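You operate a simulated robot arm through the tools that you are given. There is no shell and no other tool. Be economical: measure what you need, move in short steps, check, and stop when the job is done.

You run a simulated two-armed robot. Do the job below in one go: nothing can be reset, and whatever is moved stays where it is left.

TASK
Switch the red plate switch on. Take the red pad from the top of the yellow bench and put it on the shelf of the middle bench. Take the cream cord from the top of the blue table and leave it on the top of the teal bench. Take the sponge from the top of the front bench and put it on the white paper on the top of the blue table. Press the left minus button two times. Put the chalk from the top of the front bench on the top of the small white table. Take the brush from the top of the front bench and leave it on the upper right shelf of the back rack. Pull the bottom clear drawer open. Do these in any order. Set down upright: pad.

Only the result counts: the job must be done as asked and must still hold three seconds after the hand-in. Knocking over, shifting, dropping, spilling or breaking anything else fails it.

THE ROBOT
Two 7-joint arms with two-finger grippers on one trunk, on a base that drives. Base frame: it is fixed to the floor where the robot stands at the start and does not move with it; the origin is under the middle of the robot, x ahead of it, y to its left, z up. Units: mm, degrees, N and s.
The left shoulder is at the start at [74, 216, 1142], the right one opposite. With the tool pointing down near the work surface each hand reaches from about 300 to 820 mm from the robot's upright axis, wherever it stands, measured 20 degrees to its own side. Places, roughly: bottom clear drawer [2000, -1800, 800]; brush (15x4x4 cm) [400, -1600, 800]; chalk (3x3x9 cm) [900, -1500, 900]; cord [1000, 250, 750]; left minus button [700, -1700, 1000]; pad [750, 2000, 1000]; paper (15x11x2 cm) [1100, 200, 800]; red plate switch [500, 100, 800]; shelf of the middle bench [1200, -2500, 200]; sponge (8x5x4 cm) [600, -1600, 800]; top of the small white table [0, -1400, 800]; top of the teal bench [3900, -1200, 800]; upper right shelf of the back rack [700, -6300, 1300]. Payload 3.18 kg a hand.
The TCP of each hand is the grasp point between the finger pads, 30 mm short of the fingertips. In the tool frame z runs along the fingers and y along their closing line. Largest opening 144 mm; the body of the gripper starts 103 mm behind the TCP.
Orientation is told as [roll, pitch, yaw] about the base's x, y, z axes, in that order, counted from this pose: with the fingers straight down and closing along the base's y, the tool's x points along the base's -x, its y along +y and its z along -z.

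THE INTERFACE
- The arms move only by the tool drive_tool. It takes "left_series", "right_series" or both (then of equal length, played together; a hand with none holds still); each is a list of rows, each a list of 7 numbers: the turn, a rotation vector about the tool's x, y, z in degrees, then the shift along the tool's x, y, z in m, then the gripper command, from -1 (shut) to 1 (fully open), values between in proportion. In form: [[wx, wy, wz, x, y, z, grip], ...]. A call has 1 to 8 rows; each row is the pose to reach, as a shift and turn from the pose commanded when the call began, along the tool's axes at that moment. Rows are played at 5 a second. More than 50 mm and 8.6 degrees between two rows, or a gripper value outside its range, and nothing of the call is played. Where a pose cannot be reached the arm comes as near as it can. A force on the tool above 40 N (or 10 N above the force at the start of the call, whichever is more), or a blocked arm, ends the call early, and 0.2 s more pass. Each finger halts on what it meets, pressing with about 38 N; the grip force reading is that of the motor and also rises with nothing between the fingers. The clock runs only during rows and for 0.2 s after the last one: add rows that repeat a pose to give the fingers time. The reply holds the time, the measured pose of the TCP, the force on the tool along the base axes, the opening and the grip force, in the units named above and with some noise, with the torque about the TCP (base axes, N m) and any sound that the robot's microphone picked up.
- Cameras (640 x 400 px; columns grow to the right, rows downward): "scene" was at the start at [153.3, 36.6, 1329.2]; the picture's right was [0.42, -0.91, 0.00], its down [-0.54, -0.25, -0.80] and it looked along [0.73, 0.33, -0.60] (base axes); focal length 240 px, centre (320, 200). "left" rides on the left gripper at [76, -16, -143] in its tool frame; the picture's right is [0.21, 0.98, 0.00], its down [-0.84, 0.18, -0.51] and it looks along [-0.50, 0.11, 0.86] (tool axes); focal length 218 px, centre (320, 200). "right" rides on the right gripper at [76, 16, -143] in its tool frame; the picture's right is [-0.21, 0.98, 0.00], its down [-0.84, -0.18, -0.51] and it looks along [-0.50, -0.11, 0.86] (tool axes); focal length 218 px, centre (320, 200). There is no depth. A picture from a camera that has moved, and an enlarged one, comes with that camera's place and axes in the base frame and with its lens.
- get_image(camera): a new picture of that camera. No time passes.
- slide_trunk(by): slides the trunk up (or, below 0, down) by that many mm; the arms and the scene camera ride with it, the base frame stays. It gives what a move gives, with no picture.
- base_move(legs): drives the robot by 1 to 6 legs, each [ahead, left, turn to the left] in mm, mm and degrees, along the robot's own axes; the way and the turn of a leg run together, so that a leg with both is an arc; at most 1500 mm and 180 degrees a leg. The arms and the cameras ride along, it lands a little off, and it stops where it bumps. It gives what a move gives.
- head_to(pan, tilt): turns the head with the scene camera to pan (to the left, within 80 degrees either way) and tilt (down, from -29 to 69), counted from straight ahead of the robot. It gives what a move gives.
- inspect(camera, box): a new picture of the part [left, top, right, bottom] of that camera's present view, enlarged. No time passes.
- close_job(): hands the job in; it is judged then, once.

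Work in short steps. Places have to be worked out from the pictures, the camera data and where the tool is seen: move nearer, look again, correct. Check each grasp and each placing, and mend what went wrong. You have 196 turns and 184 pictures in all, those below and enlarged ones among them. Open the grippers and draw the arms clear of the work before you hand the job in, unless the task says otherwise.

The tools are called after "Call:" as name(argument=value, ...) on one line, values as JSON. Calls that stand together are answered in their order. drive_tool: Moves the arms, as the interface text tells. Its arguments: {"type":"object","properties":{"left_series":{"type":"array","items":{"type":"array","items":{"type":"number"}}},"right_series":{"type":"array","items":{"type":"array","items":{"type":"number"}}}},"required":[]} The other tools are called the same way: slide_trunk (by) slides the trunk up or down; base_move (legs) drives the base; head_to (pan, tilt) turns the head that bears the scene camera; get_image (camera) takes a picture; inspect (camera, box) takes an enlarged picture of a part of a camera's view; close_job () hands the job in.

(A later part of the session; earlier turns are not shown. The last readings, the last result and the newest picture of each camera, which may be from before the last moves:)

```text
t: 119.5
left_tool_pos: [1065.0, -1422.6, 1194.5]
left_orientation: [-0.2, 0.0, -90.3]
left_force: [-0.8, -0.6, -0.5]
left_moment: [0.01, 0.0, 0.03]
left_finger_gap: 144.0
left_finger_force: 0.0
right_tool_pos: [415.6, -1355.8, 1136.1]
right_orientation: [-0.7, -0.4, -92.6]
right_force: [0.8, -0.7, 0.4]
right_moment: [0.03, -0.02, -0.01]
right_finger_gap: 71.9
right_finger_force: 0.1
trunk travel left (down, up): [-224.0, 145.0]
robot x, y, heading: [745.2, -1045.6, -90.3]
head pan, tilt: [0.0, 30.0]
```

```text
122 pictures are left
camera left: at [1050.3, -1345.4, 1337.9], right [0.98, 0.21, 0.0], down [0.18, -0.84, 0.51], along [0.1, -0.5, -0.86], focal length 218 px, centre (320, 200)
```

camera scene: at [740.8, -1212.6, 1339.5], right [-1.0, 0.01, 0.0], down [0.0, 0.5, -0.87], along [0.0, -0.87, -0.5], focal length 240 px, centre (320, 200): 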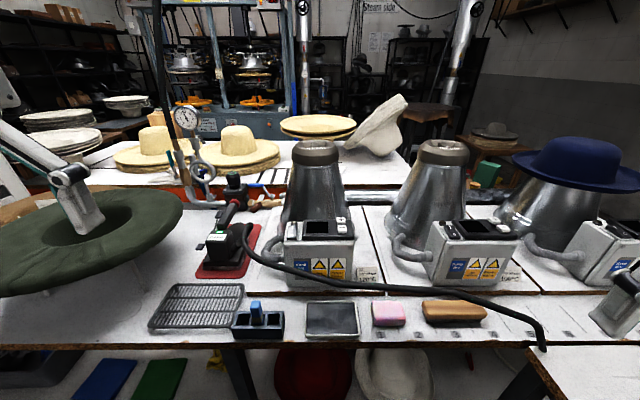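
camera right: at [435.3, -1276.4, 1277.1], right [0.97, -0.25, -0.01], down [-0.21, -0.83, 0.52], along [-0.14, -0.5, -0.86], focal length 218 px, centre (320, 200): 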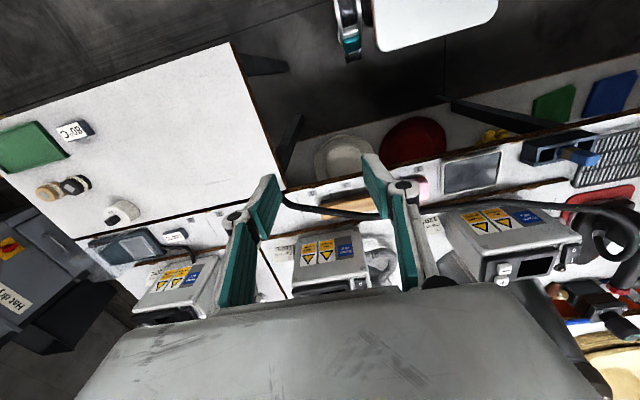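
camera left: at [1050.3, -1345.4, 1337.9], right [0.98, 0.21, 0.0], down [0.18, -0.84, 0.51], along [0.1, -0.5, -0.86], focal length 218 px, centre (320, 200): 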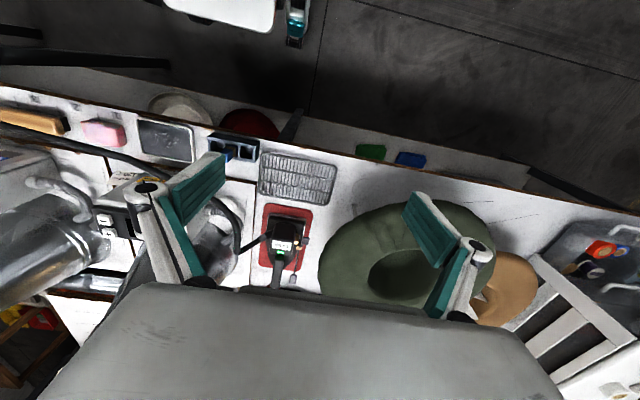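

Call:
inspect(camera="scene", box=[270, 205, 370, 275])

Call:
inspect(camera="right", box=[460, 220, 600, 300])

```text
5.71 times, centred on (320, 240) of scene
camera zoom: at [740.8, -1212.6, 1339.5], right [-1.0, 0.01, 0.0], down [0.0, 0.5, -0.87], along [0.0, -0.87, -0.5], focal length 1368 px, centre (320, -29)
```

zoom: 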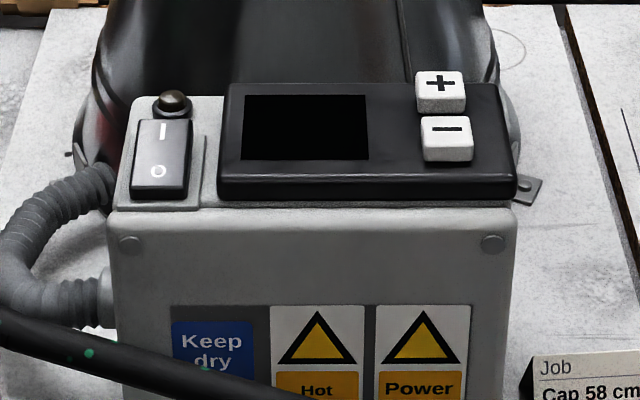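

```text
4.57 times, centred on (530, 260) of right
camera zoom: at [435.3, -1276.4, 1277.1], right [0.97, -0.25, -0.01], down [-0.21, -0.83, 0.52], along [-0.14, -0.5, -0.86], focal length 998 px, centre (-640, -74)
```

zoom: 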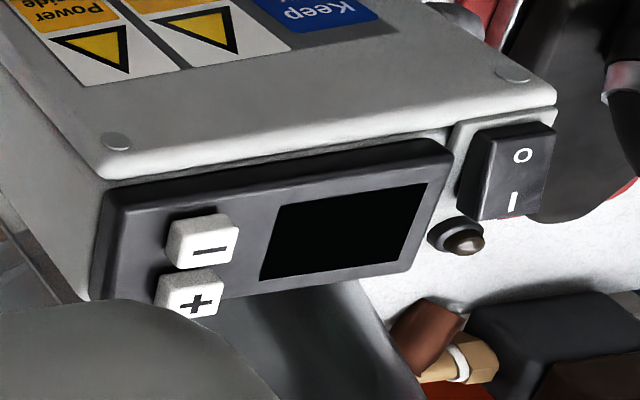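

Minus top ≈[688, -1674, 993]. Move the right hand, closed, toward a point above it.

Call:
drive_tool(right_series=[[0, 0, 0, -0.033, 0.031, 0.0, -0.5], [0, 0, 0, -0.066, 0.062, 0.0, -1], [0, 0, 0, -0.1, 0.094, 0.0, -1], [0, 0, 0, -0.133, 0.125, 0.0, -1], [0, 0, 0, -0.166, 0.156, 0.0, -1], [0, 0, 0, -0.2, 0.188, 0.0, -1], [0, 0, 0, -0.23, 0.22, 0.01, -1], [0, 0, 0, -0.26, 0.25, 0.02, -1]])

Call:
inspect(camera="right", box=[240, 120, 400, 280])

Call:
get_image(camera="scene")

```text
t: 121.3
left_tool_pos: [1068.4, -1422.6, 1194.4]
left_orientation: [-0.1, 0.0, -90.2]
left_force: [0.0, 0.1, -0.9]
left_moment: [0.03, 0.05, 0.01]
left_finger_gap: 143.9
left_finger_force: 0.0
right_tool_pos: [655.2, -1626.4, 1114.1]
right_orientation: [-0.8, -0.5, -92.6]
right_force: [0.4, -0.4, -0.3]
right_moment: [-0.03, 0.02, -0.01]
right_finger_gap: 0.1
right_finger_force: 30.6
trunk travel left (down, up): [-224.0, 145.0]
robot x, y, heading: [744.9, -1043.9, -90.4]
head pan, tilt: [0.0, 30.0]
```

```text
2.50 times, centred on (320, 200) of right
camera zoom: at [675.6, -1549.2, 1255.4], right [0.97, -0.25, -0.01], down [-0.21, -0.83, 0.52], along [-0.14, -0.5, -0.86], focal length 546 px, centre (320, 200)
```

zoom: 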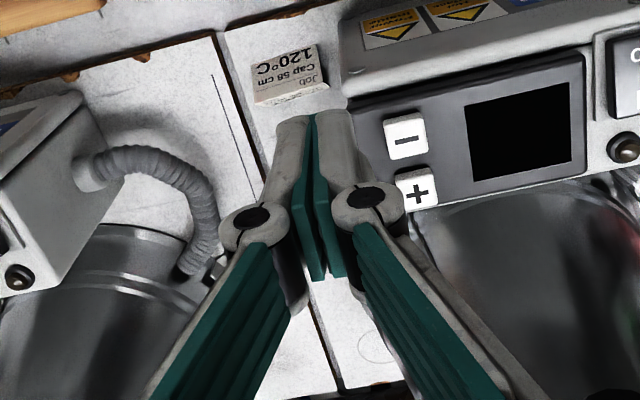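

```text
118 pictures are left
camera scene: at [742.1, -1212.8, 1339.3], right [-1.0, 0.01, 0.0], down [0.0, 0.5, -0.87], along [-0.01, -0.87, -0.5], focal length 240 px, centre (320, 200)
```

scene: 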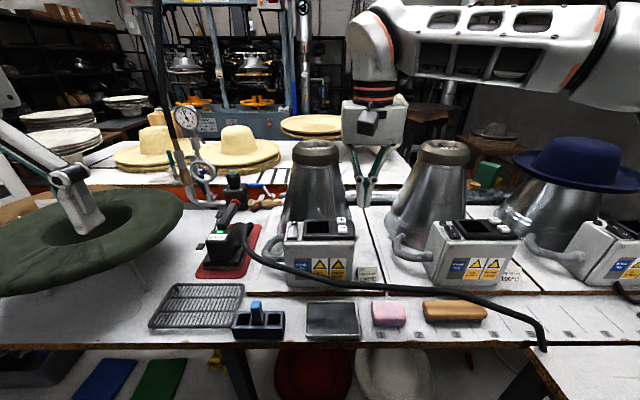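

Button confirmed at [686, -1674]. Move above it with tips ~20 mm over the cap.

Call:
drive_tool(right_series=[[0, 0, 0, -0.023, 0.017, 0.01, -1], [0, 0, 0, -0.0452, 0.0331, 0.03, -1], [0, 0, 0, -0.0452, 0.0331, 0.07, -1], [0, 0, 0, -0.0452, 0.0331, 0.07, -1]])

Call:
inspect(camera="scene", box=[270, 195, 370, 265])

Call:
inspect(camera="right", box=[240, 120, 400, 220])

```text
t: 122.3
left_tool_pos: [1065.6, -1421.6, 1195.4]
left_orientation: [-0.1, -0.1, -90.2]
left_force: [-0.1, -0.2, -0.3]
left_moment: [-0.04, -0.01, -0.03]
left_finger_gap: 144.0
left_finger_force: 0.1
right_tool_pos: [684.2, -1671.7, 1045.7]
right_orientation: [-0.7, -0.5, -92.6]
right_force: [1.0, 0.2, -0.6]
right_moment: [0.0, 0.0, 0.02]
right_finger_gap: 0.0
right_finger_force: 31.0
trunk travel left (down, up): [-224.0, 145.0]
robot x, y, heading: [745.3, -1045.5, -90.3]
head pan, tilt: [0.0, 30.0]
```

```text
5.71 times, centred on (320, 230) of scene
camera zoom: at [741.1, -1211.4, 1339.7], right [-1.0, 0.01, 0.0], down [0.0, 0.5, -0.87], along [0.0, -0.87, -0.5], focal length 1368 px, centre (320, 29)
```

zoom: 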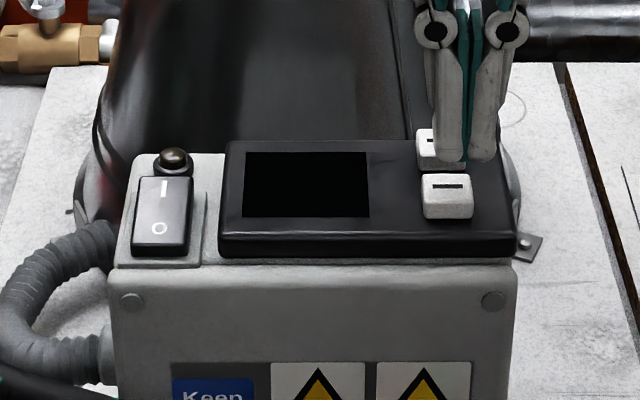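

```text
4.00 times, centred on (320, 170) of right
camera zoom: at [703.5, -1593.8, 1186.4], right [0.97, -0.25, -0.01], down [-0.21, -0.83, 0.52], along [-0.14, -0.5, -0.86], focal length 873 px, centre (320, 320)
```

zoom: 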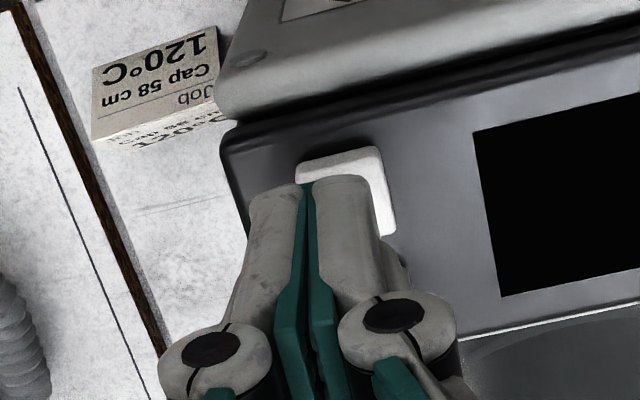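

Tips need ~7 mm toward +x. Correct and press slowly until the force limit.

Call:
drive_tool(right_series=[[0, 0, 0, 0, 0.007, 0.005, -1], [0, 0, 0, 0, 0.007, 0.014, -1], [0, 0, 0, 0, 0.007, 0.018, -1], [0, 0, 0, 0, 0.007, 0.021, -1], [0, 0, 0, 0, 0.007, 0.024, -1], [0, 0, 0, 0, 0.007, 0.027, -1]])

Call:
inspect(camera="scene", box=[270, 195, 370, 265])

```text
t: 123.7
left_tool_pos: [1065.6, -1421.4, 1195.8]
left_orientation: [-0.2, -0.1, -90.2]
left_force: [0.2, 0.2, 0.2]
left_moment: [0.03, 0.02, 0.02]
left_finger_gap: 144.2
left_finger_force: 0.0
right_tool_pos: [691.4, -1673.0, 1017.2]
right_orientation: [-0.7, -0.5, -92.5]
right_force: [0.3, -0.1, 1.2]
right_moment: [0.0, -0.02, -0.07]
right_finger_gap: 6.0
right_finger_force: 30.8
trunk travel left (down, up): [-224.0, 145.0]
robot x, y, heading: [749.3, -1038.7, -90.3]
head pan, tilt: [0.0, 30.0]
```

```text
5.71 times, centred on (320, 230) of scene
camera zoom: at [740.8, -1212.0, 1339.6], right [-1.0, 0.01, 0.0], down [0.0, 0.5, -0.87], along [0.0, -0.87, -0.5], focal length 1368 px, centre (320, 29)
```

zoom: 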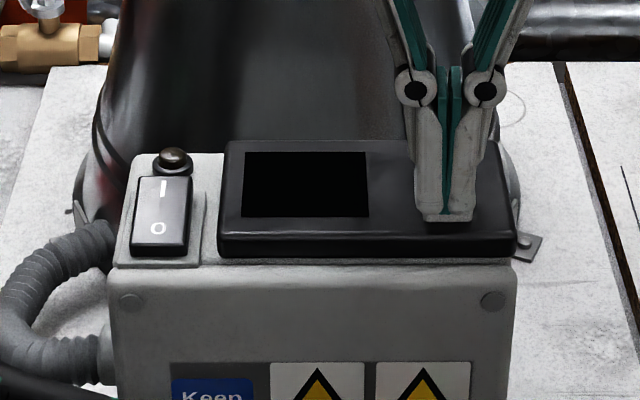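

The tips cover the button but force is tiny; press a few mm more.

Call:
drive_tool(right_series=[[0, 0, 0, 0, 0, 0.003, -1], [0, 0, 0, 0, 0, 0.006, -1], [0, 0, 0, 0, 0, 0.006, -1]])

Call:
inspect(camera="scene", box=[300, 205, 360, 245])

```text
t: 124.5
left_tool_pos: [1066.1, -1420.9, 1196.0]
left_orientation: [-0.1, -0.1, -90.2]
left_force: [-0.6, -0.4, -0.2]
left_moment: [0.02, 0.02, 0.01]
left_finger_gap: 144.2
left_finger_force: 0.0
right_tool_pos: [690.5, -1672.0, 1013.2]
right_orientation: [-0.7, -0.5, -92.7]
right_force: [0.8, -1.0, 8.7]
right_moment: [-0.02, 0.0, -0.04]
right_finger_gap: 5.9
right_finger_force: 30.5
trunk travel left (down, up): [-224.0, 145.0]
robot x, y, heading: [742.8, -1044.2, -90.4]
head pan, tilt: [0.0, 30.0]
heard: click
```

```text
10.00 times, centred on (330, 225) of scene
camera zoom: at [740.9, -1211.3, 1339.8], right [-1.0, 0.01, 0.0], down [0.0, 0.5, -0.87], along [0.0, -0.87, -0.5], focal length 2395 px, centre (220, -50)
```

zoom: 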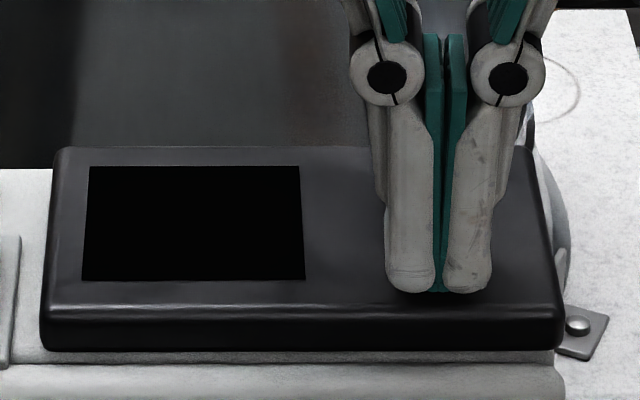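

A click: first press done. Lift 20 mm to release.

Call:
drive_tool(right_series=[[0, 0, 0, 0, 0, -0.01, -1], [0, 0, 0, 0, 0, -0.02, -1], [0, 0, 0, 0, 0, -0.02, -1]])

Call:
inspect(camera="scene", box=[300, 205, 360, 245])

```text
t: 125.3
left_tool_pos: [1065.6, -1422.3, 1194.5]
left_orientation: [-0.1, 0.0, -90.2]
left_force: [0.4, 0.8, 0.1]
left_moment: [0.0, -0.02, -0.02]
left_finger_gap: 144.1
left_finger_force: 0.0
right_tool_pos: [690.6, -1672.2, 1030.2]
right_orientation: [-0.6, -0.4, -92.5]
right_force: [-0.5, -0.7, -0.7]
right_moment: [-0.01, 0.02, 0.01]
right_finger_gap: 0.0
right_finger_force: 30.5
trunk travel left (down, up): [-224.0, 145.0]
robot x, y, heading: [747.0, -1045.9, -90.4]
head pan, tilt: [0.0, 30.0]
```

```text
10.00 times, centred on (330, 225) of scene
camera zoom: at [740.7, -1212.3, 1339.4], right [-1.0, 0.01, 0.0], down [0.0, 0.5, -0.87], along [0.0, -0.87, -0.5], focal length 2395 px, centre (220, -50)
```

zoom: 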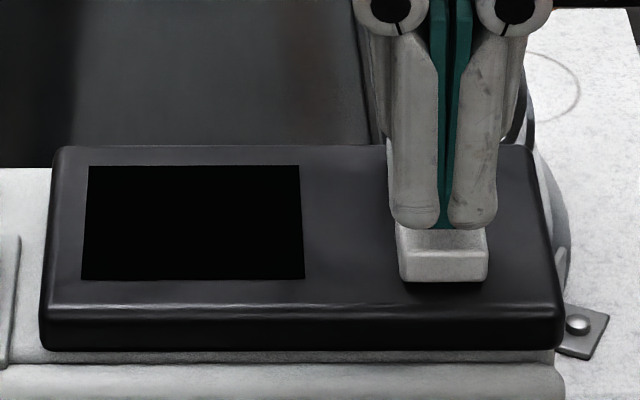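

The button sprang back. Press once more to the same depth, then lift.

Call:
drive_tool(right_series=[[0, 0, 0, 0, 0, 0.007, -1], [0, 0, 0, 0, 0, 0.012, -1], [0, 0, 0, 0, 0, 0.016, -1], [0, 0, 0, 0, 0, 0.019, -1], [0, 0, 0, 0, 0, 0.019, -1]])

```text
t: 126.5
left_tool_pos: [1064.7, -1420.7, 1195.5]
left_orientation: [-0.1, -0.1, -90.2]
left_force: [0.1, -0.8, -0.9]
left_moment: [0.02, -0.01, 0.0]
left_finger_gap: 144.0
left_finger_force: 0.0
right_tool_pos: [689.3, -1672.8, 1013.8]
right_orientation: [-0.8, -0.5, -92.6]
right_force: [0.2, 0.0, 6.5]
right_moment: [0.01, -0.01, -0.01]
right_finger_gap: 6.1
right_finger_force: 31.0
trunk travel left (down, up): [-224.0, 145.0]
robot x, y, heading: [742.4, -1045.6, -90.2]
head pan, tilt: [0.0, 30.0]
heard: click
```

Second click heard. Lift clear and move above the sponge, opening.

Call:
drive_tool(right_series=[[0, 0, 0, 0, 0, -0.04, -1], [0, 0, 0, 0, 0, -0.08, -1], [0, 0, 0, 0.035, -0.026, -0.08, -0.5], [0, 0, 0, 0.07, -0.053, -0.08, 0], [0, 0, 0, 0.105, -0.08, -0.06, 0.3], [0, 0, 0, 0.14, -0.1065, -0.04, 0.4], [0, 0, 0, 0.14, -0.1065, 0.0, 0.4]])

Call:
get_image(camera="right")

Call:
get_image(camera="scene")

```text
t: 128.1
left_tool_pos: [1064.3, -1423.2, 1194.0]
left_orientation: [-0.1, 0.1, -90.2]
left_force: [0.0, -0.7, -0.5]
left_moment: [0.04, 0.0, -0.02]
left_finger_gap: 144.1
left_finger_force: 0.0
right_tool_pos: [588.6, -1529.4, 1011.8]
right_orientation: [-0.7, -0.3, -92.6]
right_force: [0.0, -0.3, -0.8]
right_moment: [0.03, 0.01, -0.04]
right_finger_gap: 100.3
right_finger_force: 0.0
trunk travel left (down, up): [-224.0, 145.0]
robot x, y, heading: [742.4, -1048.0, -90.4]
head pan, tilt: [0.0, 30.0]
```

```text
112 pictures are left
camera right: at [609.6, -1451.6, 1153.1], right [0.97, -0.25, -0.01], down [-0.21, -0.83, 0.52], along [-0.14, -0.5, -0.86], focal length 218 px, centre (320, 200)
```

right: 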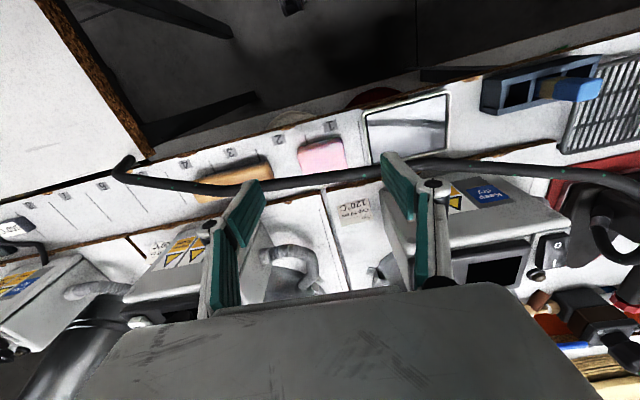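

```text
111 pictures are left
camera scene: at [741.0, -1213.9, 1339.0], right [-1.0, 0.01, 0.0], down [0.0, 0.5, -0.87], along [0.0, -0.87, -0.5], focal length 240 px, centre (320, 200)
```

scene: 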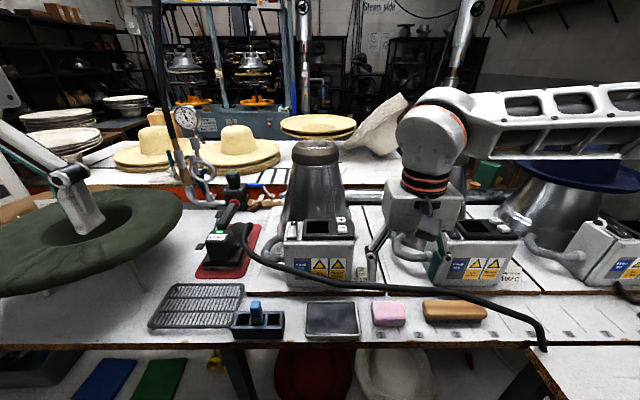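

The hose hangs above the sponge area. Zoom in both views to locate it and the items accurately.

Call:
inspect(camera="scene", box=[350, 260, 510, 340])

Call:
inspect(camera="right", box=[170, 110, 390, 220])

```text
4.00 times, centred on (430, 300) of scene
camera zoom: at [741.0, -1213.9, 1339.0], right [-1.0, 0.01, 0.0], down [0.0, 0.5, -0.87], along [0.0, -0.87, -0.5], focal length 958 px, centre (-120, -200)
```

zoom: 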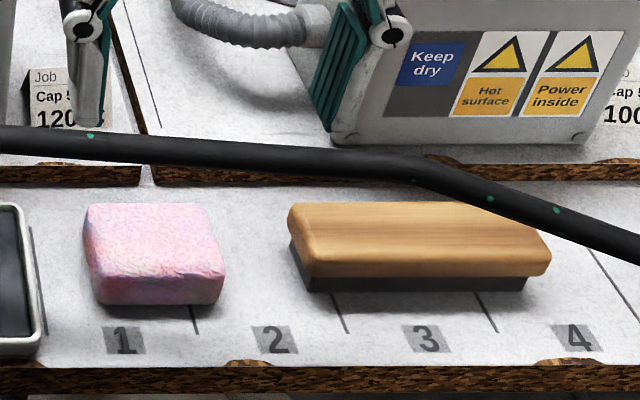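

```text
2.91 times, centred on (280, 165) of right
camera zoom: at [609.6, -1451.6, 1153.1], right [0.97, -0.25, -0.01], down [-0.21, -0.83, 0.52], along [-0.14, -0.5, -0.86], focal length 635 px, centre (436, 302)
```

zoom: 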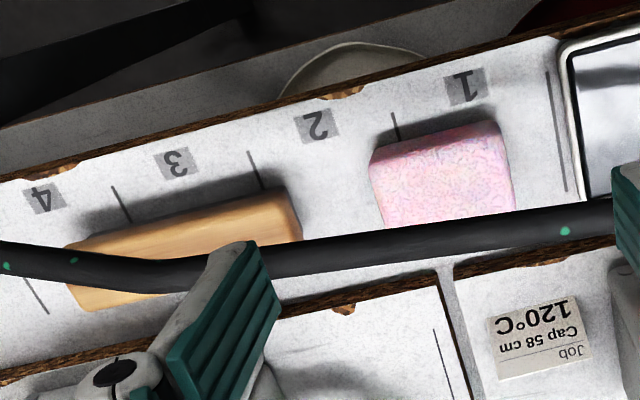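

The hose passes at y≈-1552, z≈930 over the sponge (587, -1561) and brush (435, -1561), so I'll come in slanted 45° from the front, under the hose. First back off and tilt.

Call:
drive_tool(right_series=[[0, 0, 0, 0.045, 0, 0, 0.4], [0, 0, 0, 0.09, 0, 0, 0.4], [0, 0, 0, 0.13, 0, 0, 0.4], [0, -8, 0, 0.13, 0, 0, 0.4], [0, -16, 0, 0.13, 0, 0, 0.4], [0, -24, 0, 0.13, 0, 0, 0.4], [0, -32, 0, 0.13, 0, 0, 0.4], [0, -40, 0, 0.13, 0, 0, 0.4]])

Call:
get_image(camera="right")

```text
t: 129.9
left_tool_pos: [1066.0, -1422.0, 1194.5]
left_orientation: [-0.2, 0.1, -90.2]
left_force: [0.9, 0.1, -0.2]
left_moment: [0.01, 0.06, -0.01]
left_finger_gap: 144.0
left_finger_force: 0.1
right_tool_pos: [654.2, -1443.0, 1037.3]
right_orientation: [-1.2, -40.3, -92.0]
right_force: [0.5, -0.5, 0.1]
right_moment: [0.06, 0.04, -0.02]
right_finger_gap: 100.6
right_finger_force: 0.0
right hand out of reach, approached as far as the arm can: row 6, 7, 8
trunk travel left (down, up): [-224.0, 145.0]
robot x, y, heading: [747.7, -1042.1, -90.2]
head pan, tilt: [0.0, 30.0]
```

```text
108 pictures are left
camera right: at [677.0, -1292.5, 1095.6], right [0.97, -0.2, 0.12], down [-0.18, -0.3, 0.94], along [-0.15, -0.93, -0.33], focal length 218 px, centre (320, 200)
```

right: 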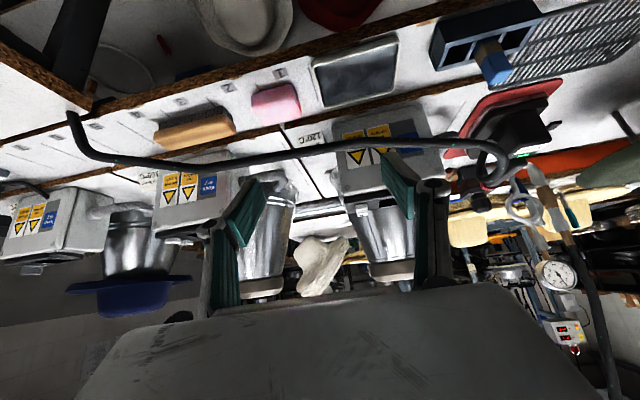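

Too close for this tilt; back the base by 120 mm and then bring the hand to the pre-approach line.

Call:
base_move(legs=[[-120, 0, 0]])

Call:
drive_tool(right_series=[[0, -1, 0, 0, 0, 0.02, 0.4], [0, -3, 0, 0, 0, 0.04, 0.4], [0, -5, 0, 0, 0, 0.06, 0.4], [0, -5, 0, 0, 0, 0.08, 0.4]])

Call:
get_image(camera="right")

```text
t: 131.2
left_tool_pos: [1065.3, -1301.8, 1195.3]
left_orientation: [-0.1, -0.1, -90.3]
left_force: [-0.2, 0.1, 0.5]
left_moment: [-0.1, 0.01, 0.02]
left_finger_gap: 144.0
left_finger_force: 0.1
right_tool_pos: [653.4, -1322.9, 1035.7]
right_orientation: [-1.1, -40.4, -92.0]
right_force: [-1.0, 1.2, -0.2]
right_moment: [-0.05, -0.02, 0.06]
right_finger_gap: 100.5
right_finger_force: 0.1
trunk travel left (down, up): [-224.0, 145.0]
robot x, y, heading: [748.8, -923.7, -90.5]
head pan, tilt: [0.0, 30.0]
```

```text
t: 132.2
left_tool_pos: [1065.0, -1302.5, 1194.8]
left_orientation: [-0.1, 0.0, -90.2]
left_force: [0.3, 0.2, -0.2]
left_moment: [0.03, 0.01, 0.0]
left_finger_gap: 143.9
left_finger_force: 0.1
right_tool_pos: [650.1, -1376.8, 974.8]
right_orientation: [-1.3, -45.3, -92.0]
right_force: [0.4, 0.5, 0.0]
right_moment: [0.02, 0.0, -0.02]
right_finger_gap: 100.5
right_finger_force: 0.1
trunk travel left (down, up): [-224.0, 145.0]
robot x, y, heading: [744.7, -926.2, -90.3]
head pan, tilt: [0.0, 30.0]
```

```text
107 pictures are left
camera right: at [672.4, -1220.8, 1020.7], right [0.97, -0.19, 0.13], down [-0.18, -0.22, 0.96], along [-0.16, -0.96, -0.25], focal length 218 px, centre (320, 200)
```

right: 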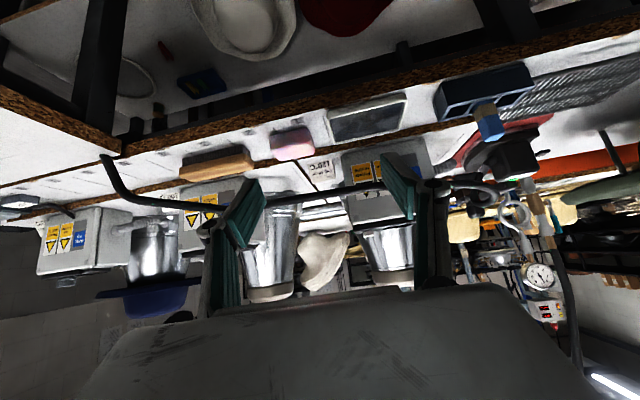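

Move to the pre-approach point on the 45° line.

Call:
drive_tool(right_series=[[0, 0, 0, -0.008, -0.015, 0.02, 0.4], [0, 0, 0, -0.016, -0.03, 0.045, 0.4], [0, 0, 0, -0.024, -0.045, 0.07, 0.4], [0, 0, 0, -0.029, -0.057, 0.09, 0.4], [0, 0, 0, -0.029, -0.057, 0.09, 0.4]])

Call:
get_image(camera="right")

Call:
get_image(camera="scene")

```text
t: 133.4
left_tool_pos: [1065.6, -1302.6, 1195.3]
left_orientation: [0.0, 0.0, -90.2]
left_force: [-0.1, -0.6, -0.5]
left_moment: [-0.01, 0.02, -0.01]
left_finger_gap: 144.2
left_finger_force: 0.0
right_tool_pos: [588.5, -1456.5, 933.2]
right_orientation: [-1.2, -45.3, -91.9]
right_force: [-0.1, -0.5, -0.4]
right_moment: [0.02, -0.01, 0.01]
right_finger_gap: 100.9
right_finger_force: 0.0
trunk travel left (down, up): [-224.0, 145.0]
robot x, y, heading: [743.6, -927.7, -90.4]
head pan, tilt: [0.0, 30.0]
```

```text
106 pictures are left
camera right: at [611.1, -1302.1, 979.7], right [0.97, -0.19, 0.13], down [-0.18, -0.22, 0.96], along [-0.16, -0.96, -0.25], focal length 218 px, centre (320, 200)
```

right: 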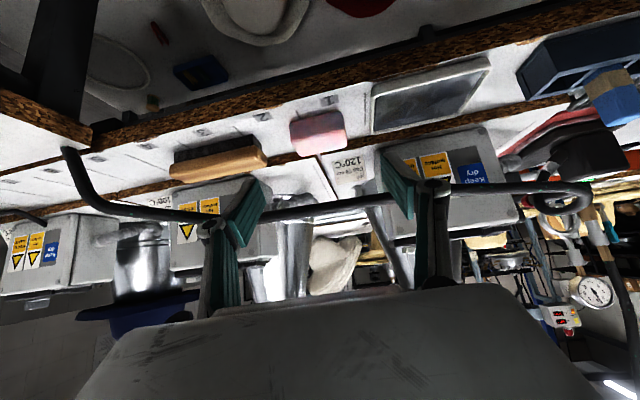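

```text
105 pictures are left
camera scene: at [741.6, -1092.2, 1339.6], right [-1.0, 0.01, 0.0], down [0.0, 0.5, -0.87], along [-0.01, -0.87, -0.5], focal length 240 px, centre (320, 200)
```

scene: 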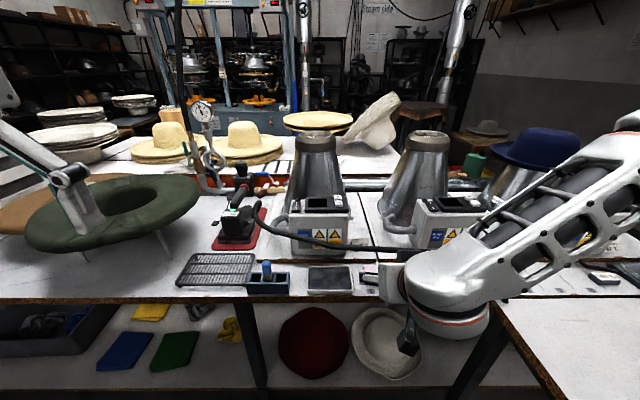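

Alignment is good. Advance 95 mm along the axis and look again.

Call:
drive_tool(right_series=[[0, 0, 0, 0, 0, 0.035, 0.4], [0, 0, 0, 0, 0, 0.07, 0.4], [0, 0, 0, 0.003, 0, 0.095, 0.4], [0, 0, 0, 0.003, 0, 0.095, 0.4]])

Call:
get_image(camera="right")

Call:
inspect(camera="scene", box=[330, 230, 470, 310])

```text
t: 134.4
left_tool_pos: [1065.8, -1302.0, 1194.2]
left_orientation: [-0.3, -0.1, -90.3]
left_force: [0.9, -0.1, -0.9]
left_moment: [-0.01, 0.0, 0.02]
left_finger_gap: 144.0
left_finger_force: 0.0
right_tool_pos: [584.6, -1523.9, 864.8]
right_orientation: [-1.2, -45.4, -92.0]
right_force: [0.0, -1.1, 0.2]
right_moment: [-0.04, -0.01, 0.0]
right_finger_gap: 100.7
right_finger_force: 0.1
trunk travel left (down, up): [-224.0, 145.0]
robot x, y, heading: [746.5, -919.4, -90.5]
head pan, tilt: [0.0, 30.0]
```

```text
104 pictures are left
camera right: at [607.1, -1367.5, 910.7], right [0.97, -0.19, 0.13], down [-0.18, -0.22, 0.96], along [-0.16, -0.96, -0.25], focal length 218 px, centre (320, 200)
```

right: 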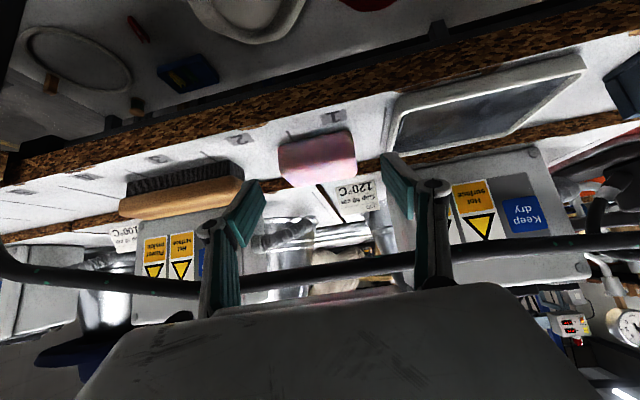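

```text
4.57 times, centred on (400, 270) of scene
camera zoom: at [741.4, -1092.0, 1339.7], right [-1.0, 0.01, 0.0], down [0.0, 0.5, -0.87], along [-0.01, -0.87, -0.5], focal length 1095 px, centre (-46, -120)
```

zoom: 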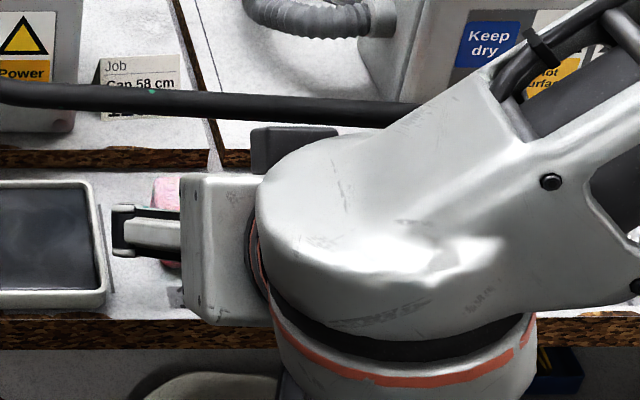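

Bench height works out at ~801. Advance 38 mm more and close on the sponge.

Call:
drive_tool(right_series=[[0, 0, 0, 0.002, 0, 0.015, 0.4], [0, 0, 0, 0.005, 0, 0.03, 0.4], [0, 0, 0, 0.005, 0, 0.038, 0.4], [0, 0, 0, 0.005, 0, 0.038, 0], [0, 0, 0, 0.005, 0, 0.038, -0.3], [0, 0, 0, 0.005, 0, 0.038, -0.6], [0, 0, 0, 0.005, 0, 0.038, -0.6]])

Call:
get_image(camera="right")

```text
t: 136.0
left_tool_pos: [1065.8, -1302.3, 1195.7]
left_orientation: [-0.1, 0.0, -90.2]
left_force: [-0.6, -0.1, 0.8]
left_moment: [-0.01, -0.02, 0.03]
left_finger_gap: 144.0
left_finger_force: 0.2
right_tool_pos: [583.0, -1545.0, 834.2]
right_orientation: [-1.2, -45.2, -92.0]
right_force: [-0.1, -0.3, -0.4]
right_moment: [0.02, -0.01, -0.04]
right_finger_gap: 71.8
right_finger_force: 38.1
trunk travel left (down, up): [-224.0, 145.0]
robot x, y, heading: [747.9, -924.7, -90.3]
head pan, tilt: [0.0, 30.0]
```

```text
102 pictures are left
camera right: at [605.1, -1390.6, 880.1], right [0.97, -0.19, 0.13], down [-0.18, -0.22, 0.96], along [-0.16, -0.96, -0.25], focal length 218 px, centre (320, 200)
```

right: 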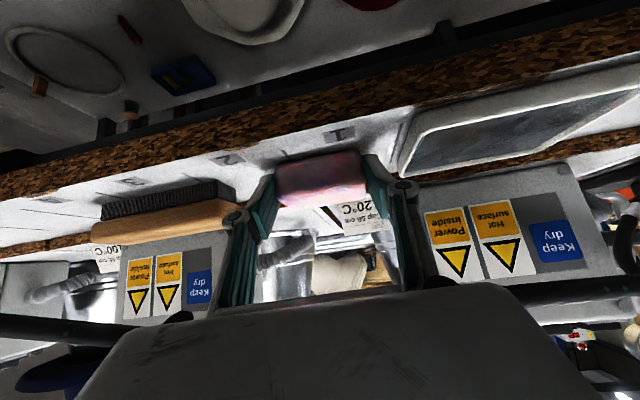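

Sponge gripped. Retreat along the axis from under the hose.

Call:
drive_tool(right_series=[[0, 0, 0, -0.004, 0, -0.006, -0.6], [0, 0, 0, -0.006, 0, -0.03, -0.6], [0, 0, 0, -0.006, 0, -0.065, -0.6], [0, 0, 0, -0.006, 0, -0.1, -0.6], [0, 0, 0, -0.006, 0, -0.14, -0.6], [0, 0, 0, -0.006, 0, -0.18, -0.6], [0, 0, 0, -0.006, 0, -0.2, -0.6]])

Call:
get_image(camera="scene")

```text
t: 137.6
left_tool_pos: [1066.1, -1302.9, 1195.1]
left_orientation: [-0.1, -0.1, -90.2]
left_force: [0.1, 0.0, -0.5]
left_moment: [0.02, 0.02, 0.01]
left_finger_gap: 143.9
left_finger_force: 0.0
right_tool_pos: [593.3, -1410.9, 979.9]
right_orientation: [-1.3, -45.3, -92.0]
right_force: [1.4, -0.1, -1.0]
right_moment: [0.0, -0.01, 0.03]
right_finger_gap: 71.7
right_finger_force: 38.1
right hand out of reach, approached as far as the arm can: row 7
trunk travel left (down, up): [-224.0, 145.0]
robot x, y, heading: [744.9, -924.1, -90.5]
head pan, tilt: [0.0, 30.0]
```

```text
101 pictures are left
camera scene: at [741.5, -1092.4, 1339.5], right [-1.0, 0.01, 0.0], down [0.0, 0.5, -0.87], along [-0.01, -0.87, -0.5], focal length 240 px, centre (320, 200)
```

scene: 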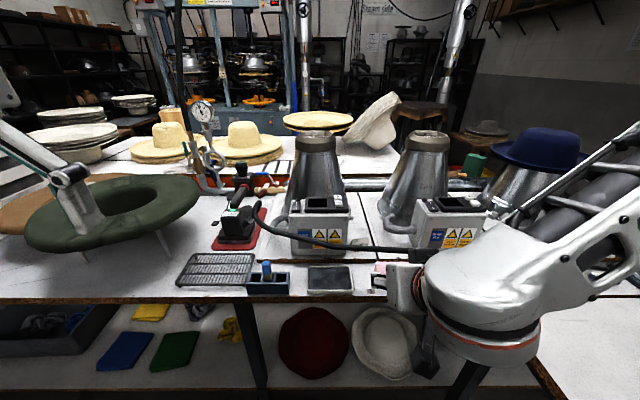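

Now the chalk with the left hand: at about [874, -1552]. Move the left hand above and look.

Call:
drive_tool(left_series=[[0, 0, 0, -0.01, -0.045, 0.0, 0.3], [0, 0, 0, -0.02, -0.09, 0.0, 0], [0, 0, 0, -0.04, -0.13, 0.01, 0], [0, 0, 0, -0.07, -0.16, 0.03, 0], [0, 0, 0, -0.1, -0.18, 0.06, 0], [0, 0, 0, -0.135, -0.19, 0.09, 0], [0, 0, 0, -0.17, -0.192, 0.12, 0]])

Call:
get_image(camera="left")

Call:
inspect(camera="scene", box=[220, 210, 340, 300])

```text
t: 139.2
left_tool_pos: [872.0, -1473.7, 1074.9]
left_orientation: [0.0, -0.1, -90.2]
left_force: [-0.7, -0.3, 0.3]
left_moment: [0.04, 0.0, 0.01]
left_finger_gap: 71.9
left_finger_force: 0.0
right_tool_pos: [591.4, -1410.7, 977.6]
right_orientation: [-1.2, -45.2, -92.0]
right_force: [0.5, -0.6, 0.5]
right_moment: [0.01, 0.0, 0.02]
right_finger_gap: 72.0
right_finger_force: 38.2
trunk travel left (down, up): [-224.0, 145.0]
robot x, y, heading: [747.4, -928.4, -90.5]
head pan, tilt: [0.0, 30.0]
```

```text
100 pictures are left
camera left: at [857.6, -1397.0, 1217.3], right [0.98, 0.21, 0.0], down [0.18, -0.84, 0.51], along [0.1, -0.5, -0.86], focal length 218 px, centre (320, 200)
```

left: 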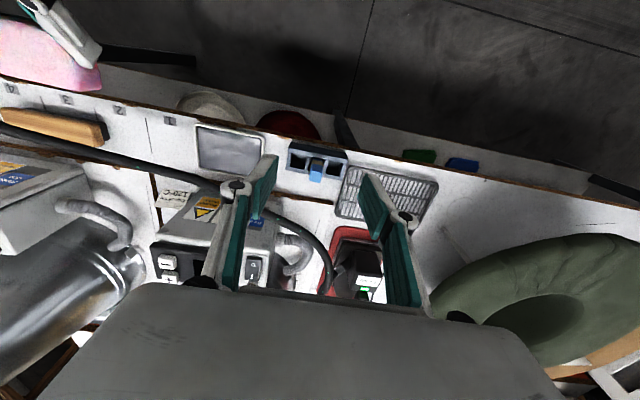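

```text
4.44 times, centred on (280, 255) of scene
camera zoom: at [741.3, -1093.6, 1339.2], right [-1.0, 0.01, 0.0], down [0.0, 0.5, -0.87], along [-0.01, -0.87, -0.5], focal length 1064 px, centre (498, -44)
```

zoom: 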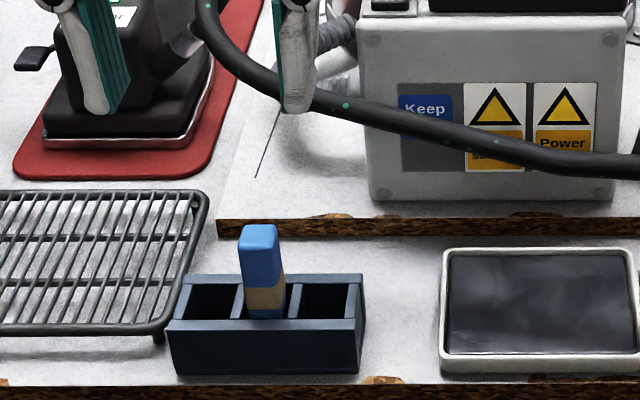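

Chalk top ≈[876, -1546, 890]; the hose is ~45 mm behind it, so I'll tilt the left hand 25° and go to a pre-grasp point.

Call:
drive_tool(left_series=[[0, -6.25, 0, -0.006, 0.001, 0.02, -0.1], [0, -12.5, 0, -0.012, 0.002, 0.045, -0.1], [0, -18.75, 0, -0.018, 0.003, 0.075, -0.1], [0, -25, 0, -0.025, 0.004, 0.106, -0.1], [0, -25, 0, -0.025, 0.004, 0.106, -0.1]])

Call:
get_image(camera="left")

Call:
inspect(camera="scene", box=[220, 210, 340, 300])

```text
t: 140.4
left_tool_pos: [874.8, -1497.8, 969.7]
left_orientation: [-0.1, -25.1, -90.3]
left_force: [0.4, 0.3, 0.4]
left_moment: [0.01, 0.0, 0.0]
left_finger_gap: 64.9
left_finger_force: 0.0
right_tool_pos: [593.2, -1410.1, 979.8]
right_orientation: [-1.2, -45.4, -92.0]
right_force: [0.4, -0.5, -0.3]
right_moment: [0.03, 0.0, -0.01]
right_finger_gap: 71.7
right_finger_force: 37.6
trunk travel left (down, up): [-224.0, 145.0]
robot x, y, heading: [745.4, -927.4, -90.4]
head pan, tilt: [0.0, 30.0]
```

```text
98 pictures are left
camera left: at [861.2, -1366.6, 1066.4], right [0.98, 0.18, -0.09], down [0.18, -0.55, 0.82], along [0.1, -0.82, -0.57], focal length 218 px, centre (320, 200)
```

left: 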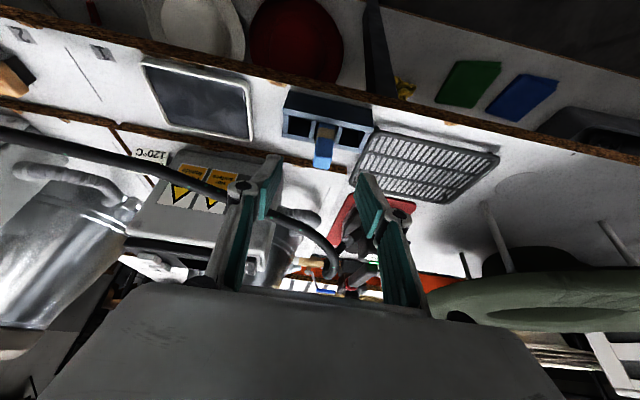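

```text
4.44 times, centred on (280, 255) of scene
camera zoom: at [741.3, -1092.2, 1339.6], right [-1.0, 0.01, 0.0], down [0.0, 0.5, -0.87], along [-0.01, -0.87, -0.5], focal length 1064 px, centre (498, -44)
```

zoom: 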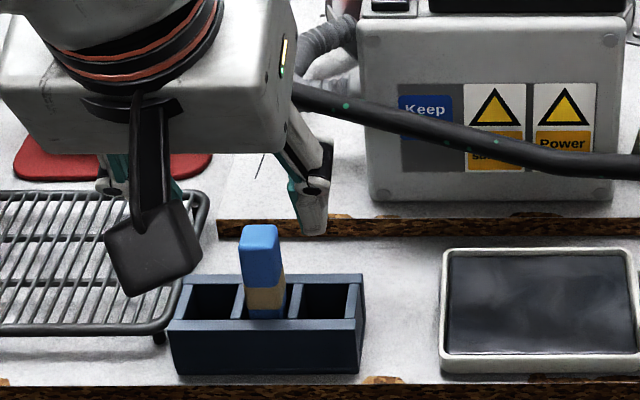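

Aligned; shift 4 mm and advance 100 mm, then close.

Call:
drive_tool(left_series=[[0, 0, 0, 0, 0.002, 0.03, -0.1], [0, 0, 0, 0, 0.004, 0.06, -0.1], [0, 0, 0, 0, 0.004, 0.085, -0.1], [0, 0, 0, 0, 0.004, 0.1, -0.1], [0, 0, 0, 0, 0.004, 0.1, -0.6], [0, 0, 0, 0, 0.004, 0.1, -1], [0, 0, 0, 0, 0.004, 0.1, -1]])

Call:
get_image(camera="left")

```text
t: 142.0
left_tool_pos: [879.2, -1539.9, 878.0]
left_orientation: [-0.2, -25.0, -90.3]
left_force: [-0.3, -0.1, -0.4]
left_moment: [-0.02, 0.01, 0.02]
left_finger_gap: 19.3
left_finger_force: 38.0
right_tool_pos: [591.8, -1409.6, 980.2]
right_orientation: [-1.2, -45.3, -92.0]
right_force: [0.4, -0.9, 0.1]
right_moment: [-0.02, -0.03, -0.02]
right_finger_gap: 71.6
right_finger_force: 37.7
trunk travel left (down, up): [-224.0, 145.0]
robot x, y, heading: [746.0, -928.0, -90.3]
head pan, tilt: [0.0, 30.0]
```

```text
96 pictures are left
camera left: at [864.7, -1408.7, 975.9], right [0.98, 0.18, -0.09], down [0.18, -0.55, 0.82], along [0.1, -0.81, -0.57], focal length 218 px, centre (320, 200)
```

left: 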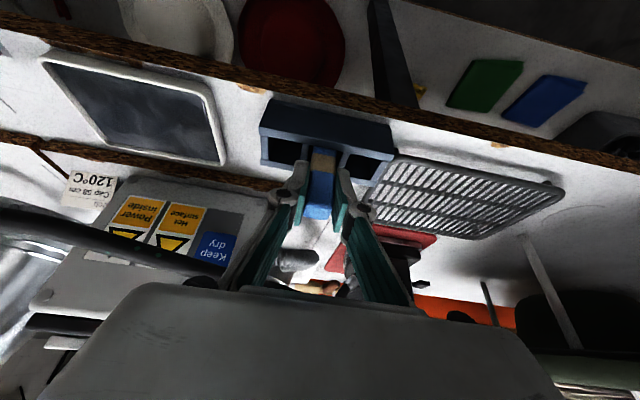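

Chalk gripped (19 mm). Lift straight up out of the holder.

Call:
drive_tool(left_series=[[0, 0, 0, -0.008, 0, -0.018, -1], [0, 0, 0, -0.017, 0, -0.036, -1], [0, 0, 0, -0.025, 0, -0.054, -1], [0, 0, 0, -0.034, 0, -0.072, -1], [0, 0, 0, -0.042, 0, -0.09, -1], [0, 0, 0, -0.03, 0, -0.13, -1], [0, 0, 0, -0.01, 0, -0.17, -1]])

Call:
get_image(camera="scene")

```text
t: 143.6
left_tool_pos: [880.1, -1475.1, 1039.0]
left_orientation: [-0.1, -25.1, -90.2]
left_force: [0.0, -0.3, -0.3]
left_moment: [-0.02, 0.03, 0.01]
left_finger_gap: 19.3
left_finger_force: 38.0
right_tool_pos: [592.7, -1409.5, 980.6]
right_orientation: [-1.1, -45.3, -92.0]
right_force: [-0.4, -0.5, 0.1]
right_moment: [-0.02, -0.02, 0.01]
right_finger_gap: 71.7
right_finger_force: 37.9
trunk travel left (down, up): [-224.0, 145.0]
robot x, y, heading: [745.3, -926.4, -90.6]
head pan, tilt: [0.0, 30.0]
```

```text
95 pictures are left
camera scene: at [741.3, -1091.5, 1339.8], right [-1.0, 0.01, 0.0], down [0.0, 0.5, -0.87], along [-0.01, -0.87, -0.5], focal length 240 px, centre (320, 200)
```

scene: 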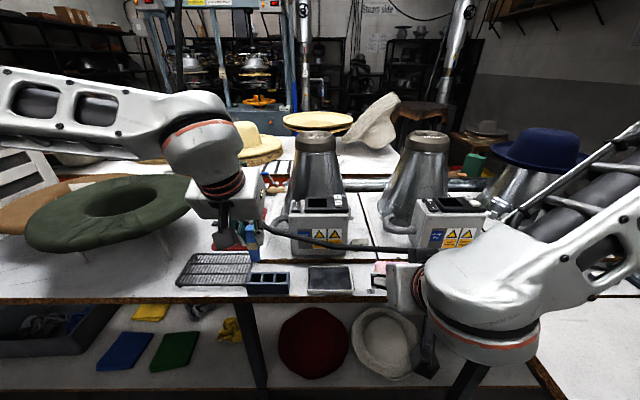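

Move in front of the small white table.

Call:
base_move(legs=[[-150, 0, 0], [0, -730, 0]])

Call:
get_image(camera="scene")

Call:
get_image(camera="left")

```text
t: 151.3
left_tool_pos: [158.5, -1321.8, 1037.0]
left_orientation: [-0.1, -25.0, -90.1]
left_force: [0.2, 0.4, 0.2]
left_moment: [0.03, 0.0, -0.01]
left_finger_gap: 19.4
left_finger_force: 38.2
right_tool_pos: [-131.4, -1255.8, 979.4]
right_orientation: [-1.2, -45.3, -91.8]
right_force: [-0.5, -0.8, -0.4]
right_moment: [0.01, -0.01, 0.0]
right_finger_gap: 71.7
right_finger_force: 37.8
trunk travel left (down, up): [-224.0, 145.0]
robot x, y, heading: [22.9, -770.6, -89.9]
head pan, tilt: [0.0, 30.0]
```

```text
94 pictures are left
camera scene: at [17.3, -938.3, 1339.5], right [-1.0, 0.0, 0.0], down [0.0, 0.5, -0.87], along [0.0, -0.87, -0.5], focal length 240 px, centre (320, 200)
```

scene: 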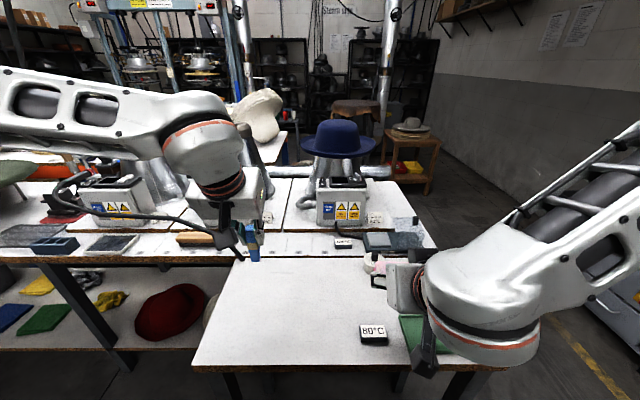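

```text
93 pictures are left
camera left: at [142.6, -1191.1, 1135.2], right [0.98, 0.19, -0.09], down [0.18, -0.55, 0.82], along [0.1, -0.81, -0.57], focal length 218 px, centre (320, 200)
```

left: 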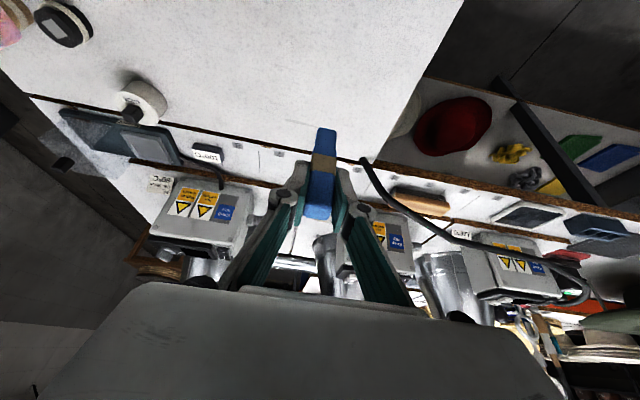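

The table is free here. Lower the chalk vertically to about 25 mm above, then check.

Call:
drive_tool(left_series=[[0, 0, 0, 0.014, 0, 0.031, -1], [0, 0, 0, 0.029, 0, 0.062, -1], [0, 0, 0, 0.043, 0, 0.093, -1], [0, 0, 0, 0.057, 0, 0.122, -1], [0, 0, 0, 0.057, 0, 0.122, -1]])

Call:
inspect(camera="scene", box=[180, 200, 320, 310])

```text
t: 152.5
left_tool_pos: [155.8, -1320.7, 903.8]
left_orientation: [-0.1, -25.1, -90.1]
left_force: [0.5, 0.2, 0.2]
left_moment: [-0.03, -0.01, 0.03]
left_finger_gap: 19.2
left_finger_force: 38.0
right_tool_pos: [-130.7, -1256.8, 980.6]
right_orientation: [-1.2, -45.3, -91.9]
right_force: [0.5, -0.1, -0.2]
right_moment: [0.0, -0.01, -0.03]
right_finger_gap: 71.5
right_finger_force: 38.2
trunk travel left (down, up): [-224.0, 145.0]
robot x, y, heading: [20.2, -771.7, -90.4]
head pan, tilt: [0.0, 30.0]
```

```text
3.64 times, centred on (250, 255) of scene
camera zoom: at [17.5, -938.0, 1339.7], right [-1.0, 0.0, 0.0], down [0.0, 0.5, -0.87], along [0.0, -0.87, -0.5], focal length 871 px, centre (574, 0)
```

zoom: 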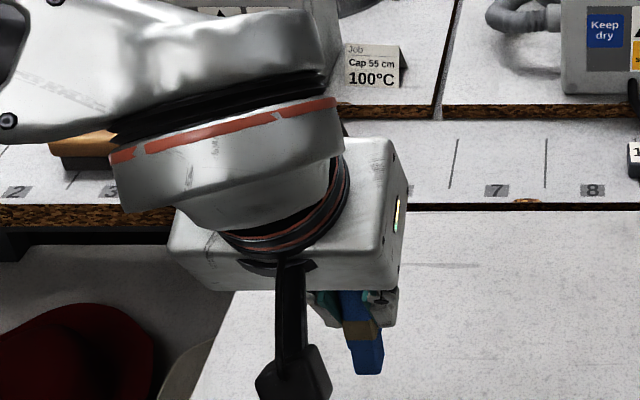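

Lower slowly to contact.

Call:
drive_tool(left_series=[[0, 0, 0, 0.004, 0, 0.009, -1], [0, 0, 0, 0.008, 0, 0.018, -1], [0, 0, 0, 0.011, 0, 0.023, -1], [0, 0, 0, 0.013, 0, 0.028, -1], [0, 0, 0, 0.0155, 0, 0.033, -1], [0, 0, 0, 0.018, 0, 0.038, -1]])

Call:
inspect(camera="scene", box=[200, 230, 340, 340])

```text
t: 153.9
left_tool_pos: [157.1, -1323.0, 866.0]
left_orientation: [-0.3, -25.7, -90.0]
left_force: [2.9, -1.1, 32.0]
left_moment: [-0.35, -0.17, -0.01]
left_finger_gap: 19.7
left_finger_force: 37.8
right_tool_pos: [-130.4, -1255.7, 981.4]
right_orientation: [-1.2, -45.4, -92.0]
right_force: [-0.2, -0.3, 0.6]
right_moment: [0.0, -0.03, 0.03]
right_finger_gap: 71.8
right_finger_force: 37.9
trunk travel left (down, up): [-224.0, 145.0]
robot x, y, heading: [23.3, -770.8, -90.4]
head pan, tilt: [0.0, 30.0]
```

```text
3.64 times, centred on (270, 285) of scene
camera zoom: at [17.2, -936.3, 1340.3], right [-1.0, 0.0, 0.0], down [0.0, 0.5, -0.87], along [0.0, -0.87, -0.5], focal length 871 px, centre (502, -109)
```

zoom: 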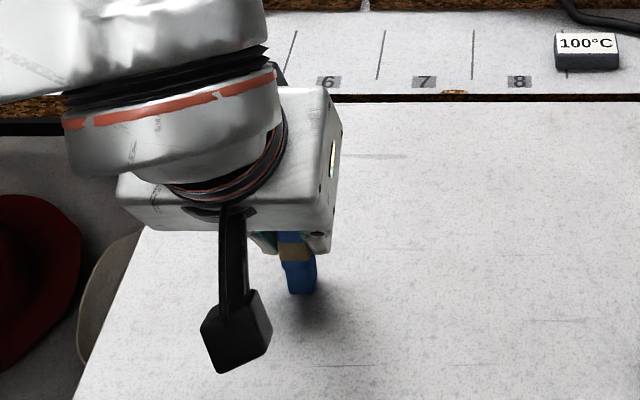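

Chalk is standing on the table. Relieve, release and withdraw along the axis.

Call:
drive_tool(left_series=[[0, 0, 0, -0.0015, 0, -0.0035, -1], [0, 0, 0, -0.0015, 0, -0.0035, -0.7], [0, 0, 0, -0.0015, 0, -0.0035, -0.3], [0, 0, 0, -0.0015, 0, -0.0035, -0.1], [0, 0, 0, -0.0015, 0, -0.03, -0.1], [0, 0, 0, -0.0015, 0, -0.07, -0.1], [0, 0, 0, -0.0015, 0, -0.11, -0.1], [0, 0, 0, -0.0015, 0, -0.15, 0]])

Call:
get_image(camera="left")

```text
t: 155.7
left_tool_pos: [157.5, -1257.5, 998.9]
left_orientation: [0.0, -25.1, -90.1]
left_force: [0.2, 0.0, -1.3]
left_moment: [-0.01, 0.02, -0.01]
left_finger_gap: 72.0
left_finger_force: 0.1
right_tool_pos: [-132.0, -1256.4, 979.6]
right_orientation: [-1.2, -45.3, -91.8]
right_force: [0.1, -0.1, 0.1]
right_moment: [-0.01, -0.01, 0.03]
right_finger_gap: 71.8
right_finger_force: 37.8
trunk travel left (down, up): [-224.0, 145.0]
robot x, y, heading: [21.2, -770.5, -90.5]
head pan, tilt: [0.0, 30.0]
```

```text
90 pictures are left
camera left: at [142.8, -1127.1, 1096.4], right [0.98, 0.19, -0.09], down [0.18, -0.55, 0.82], along [0.1, -0.81, -0.57], focal length 218 px, centre (320, 200)
```

left: 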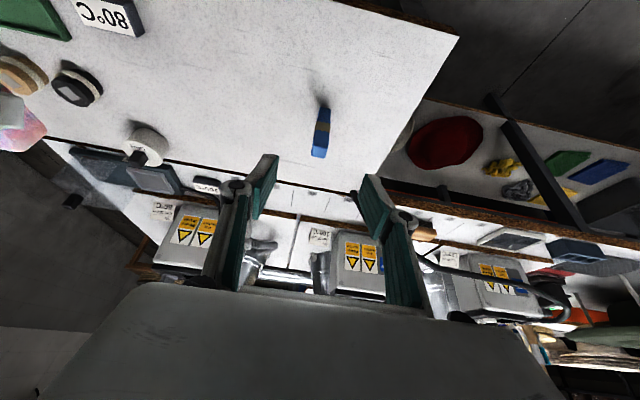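

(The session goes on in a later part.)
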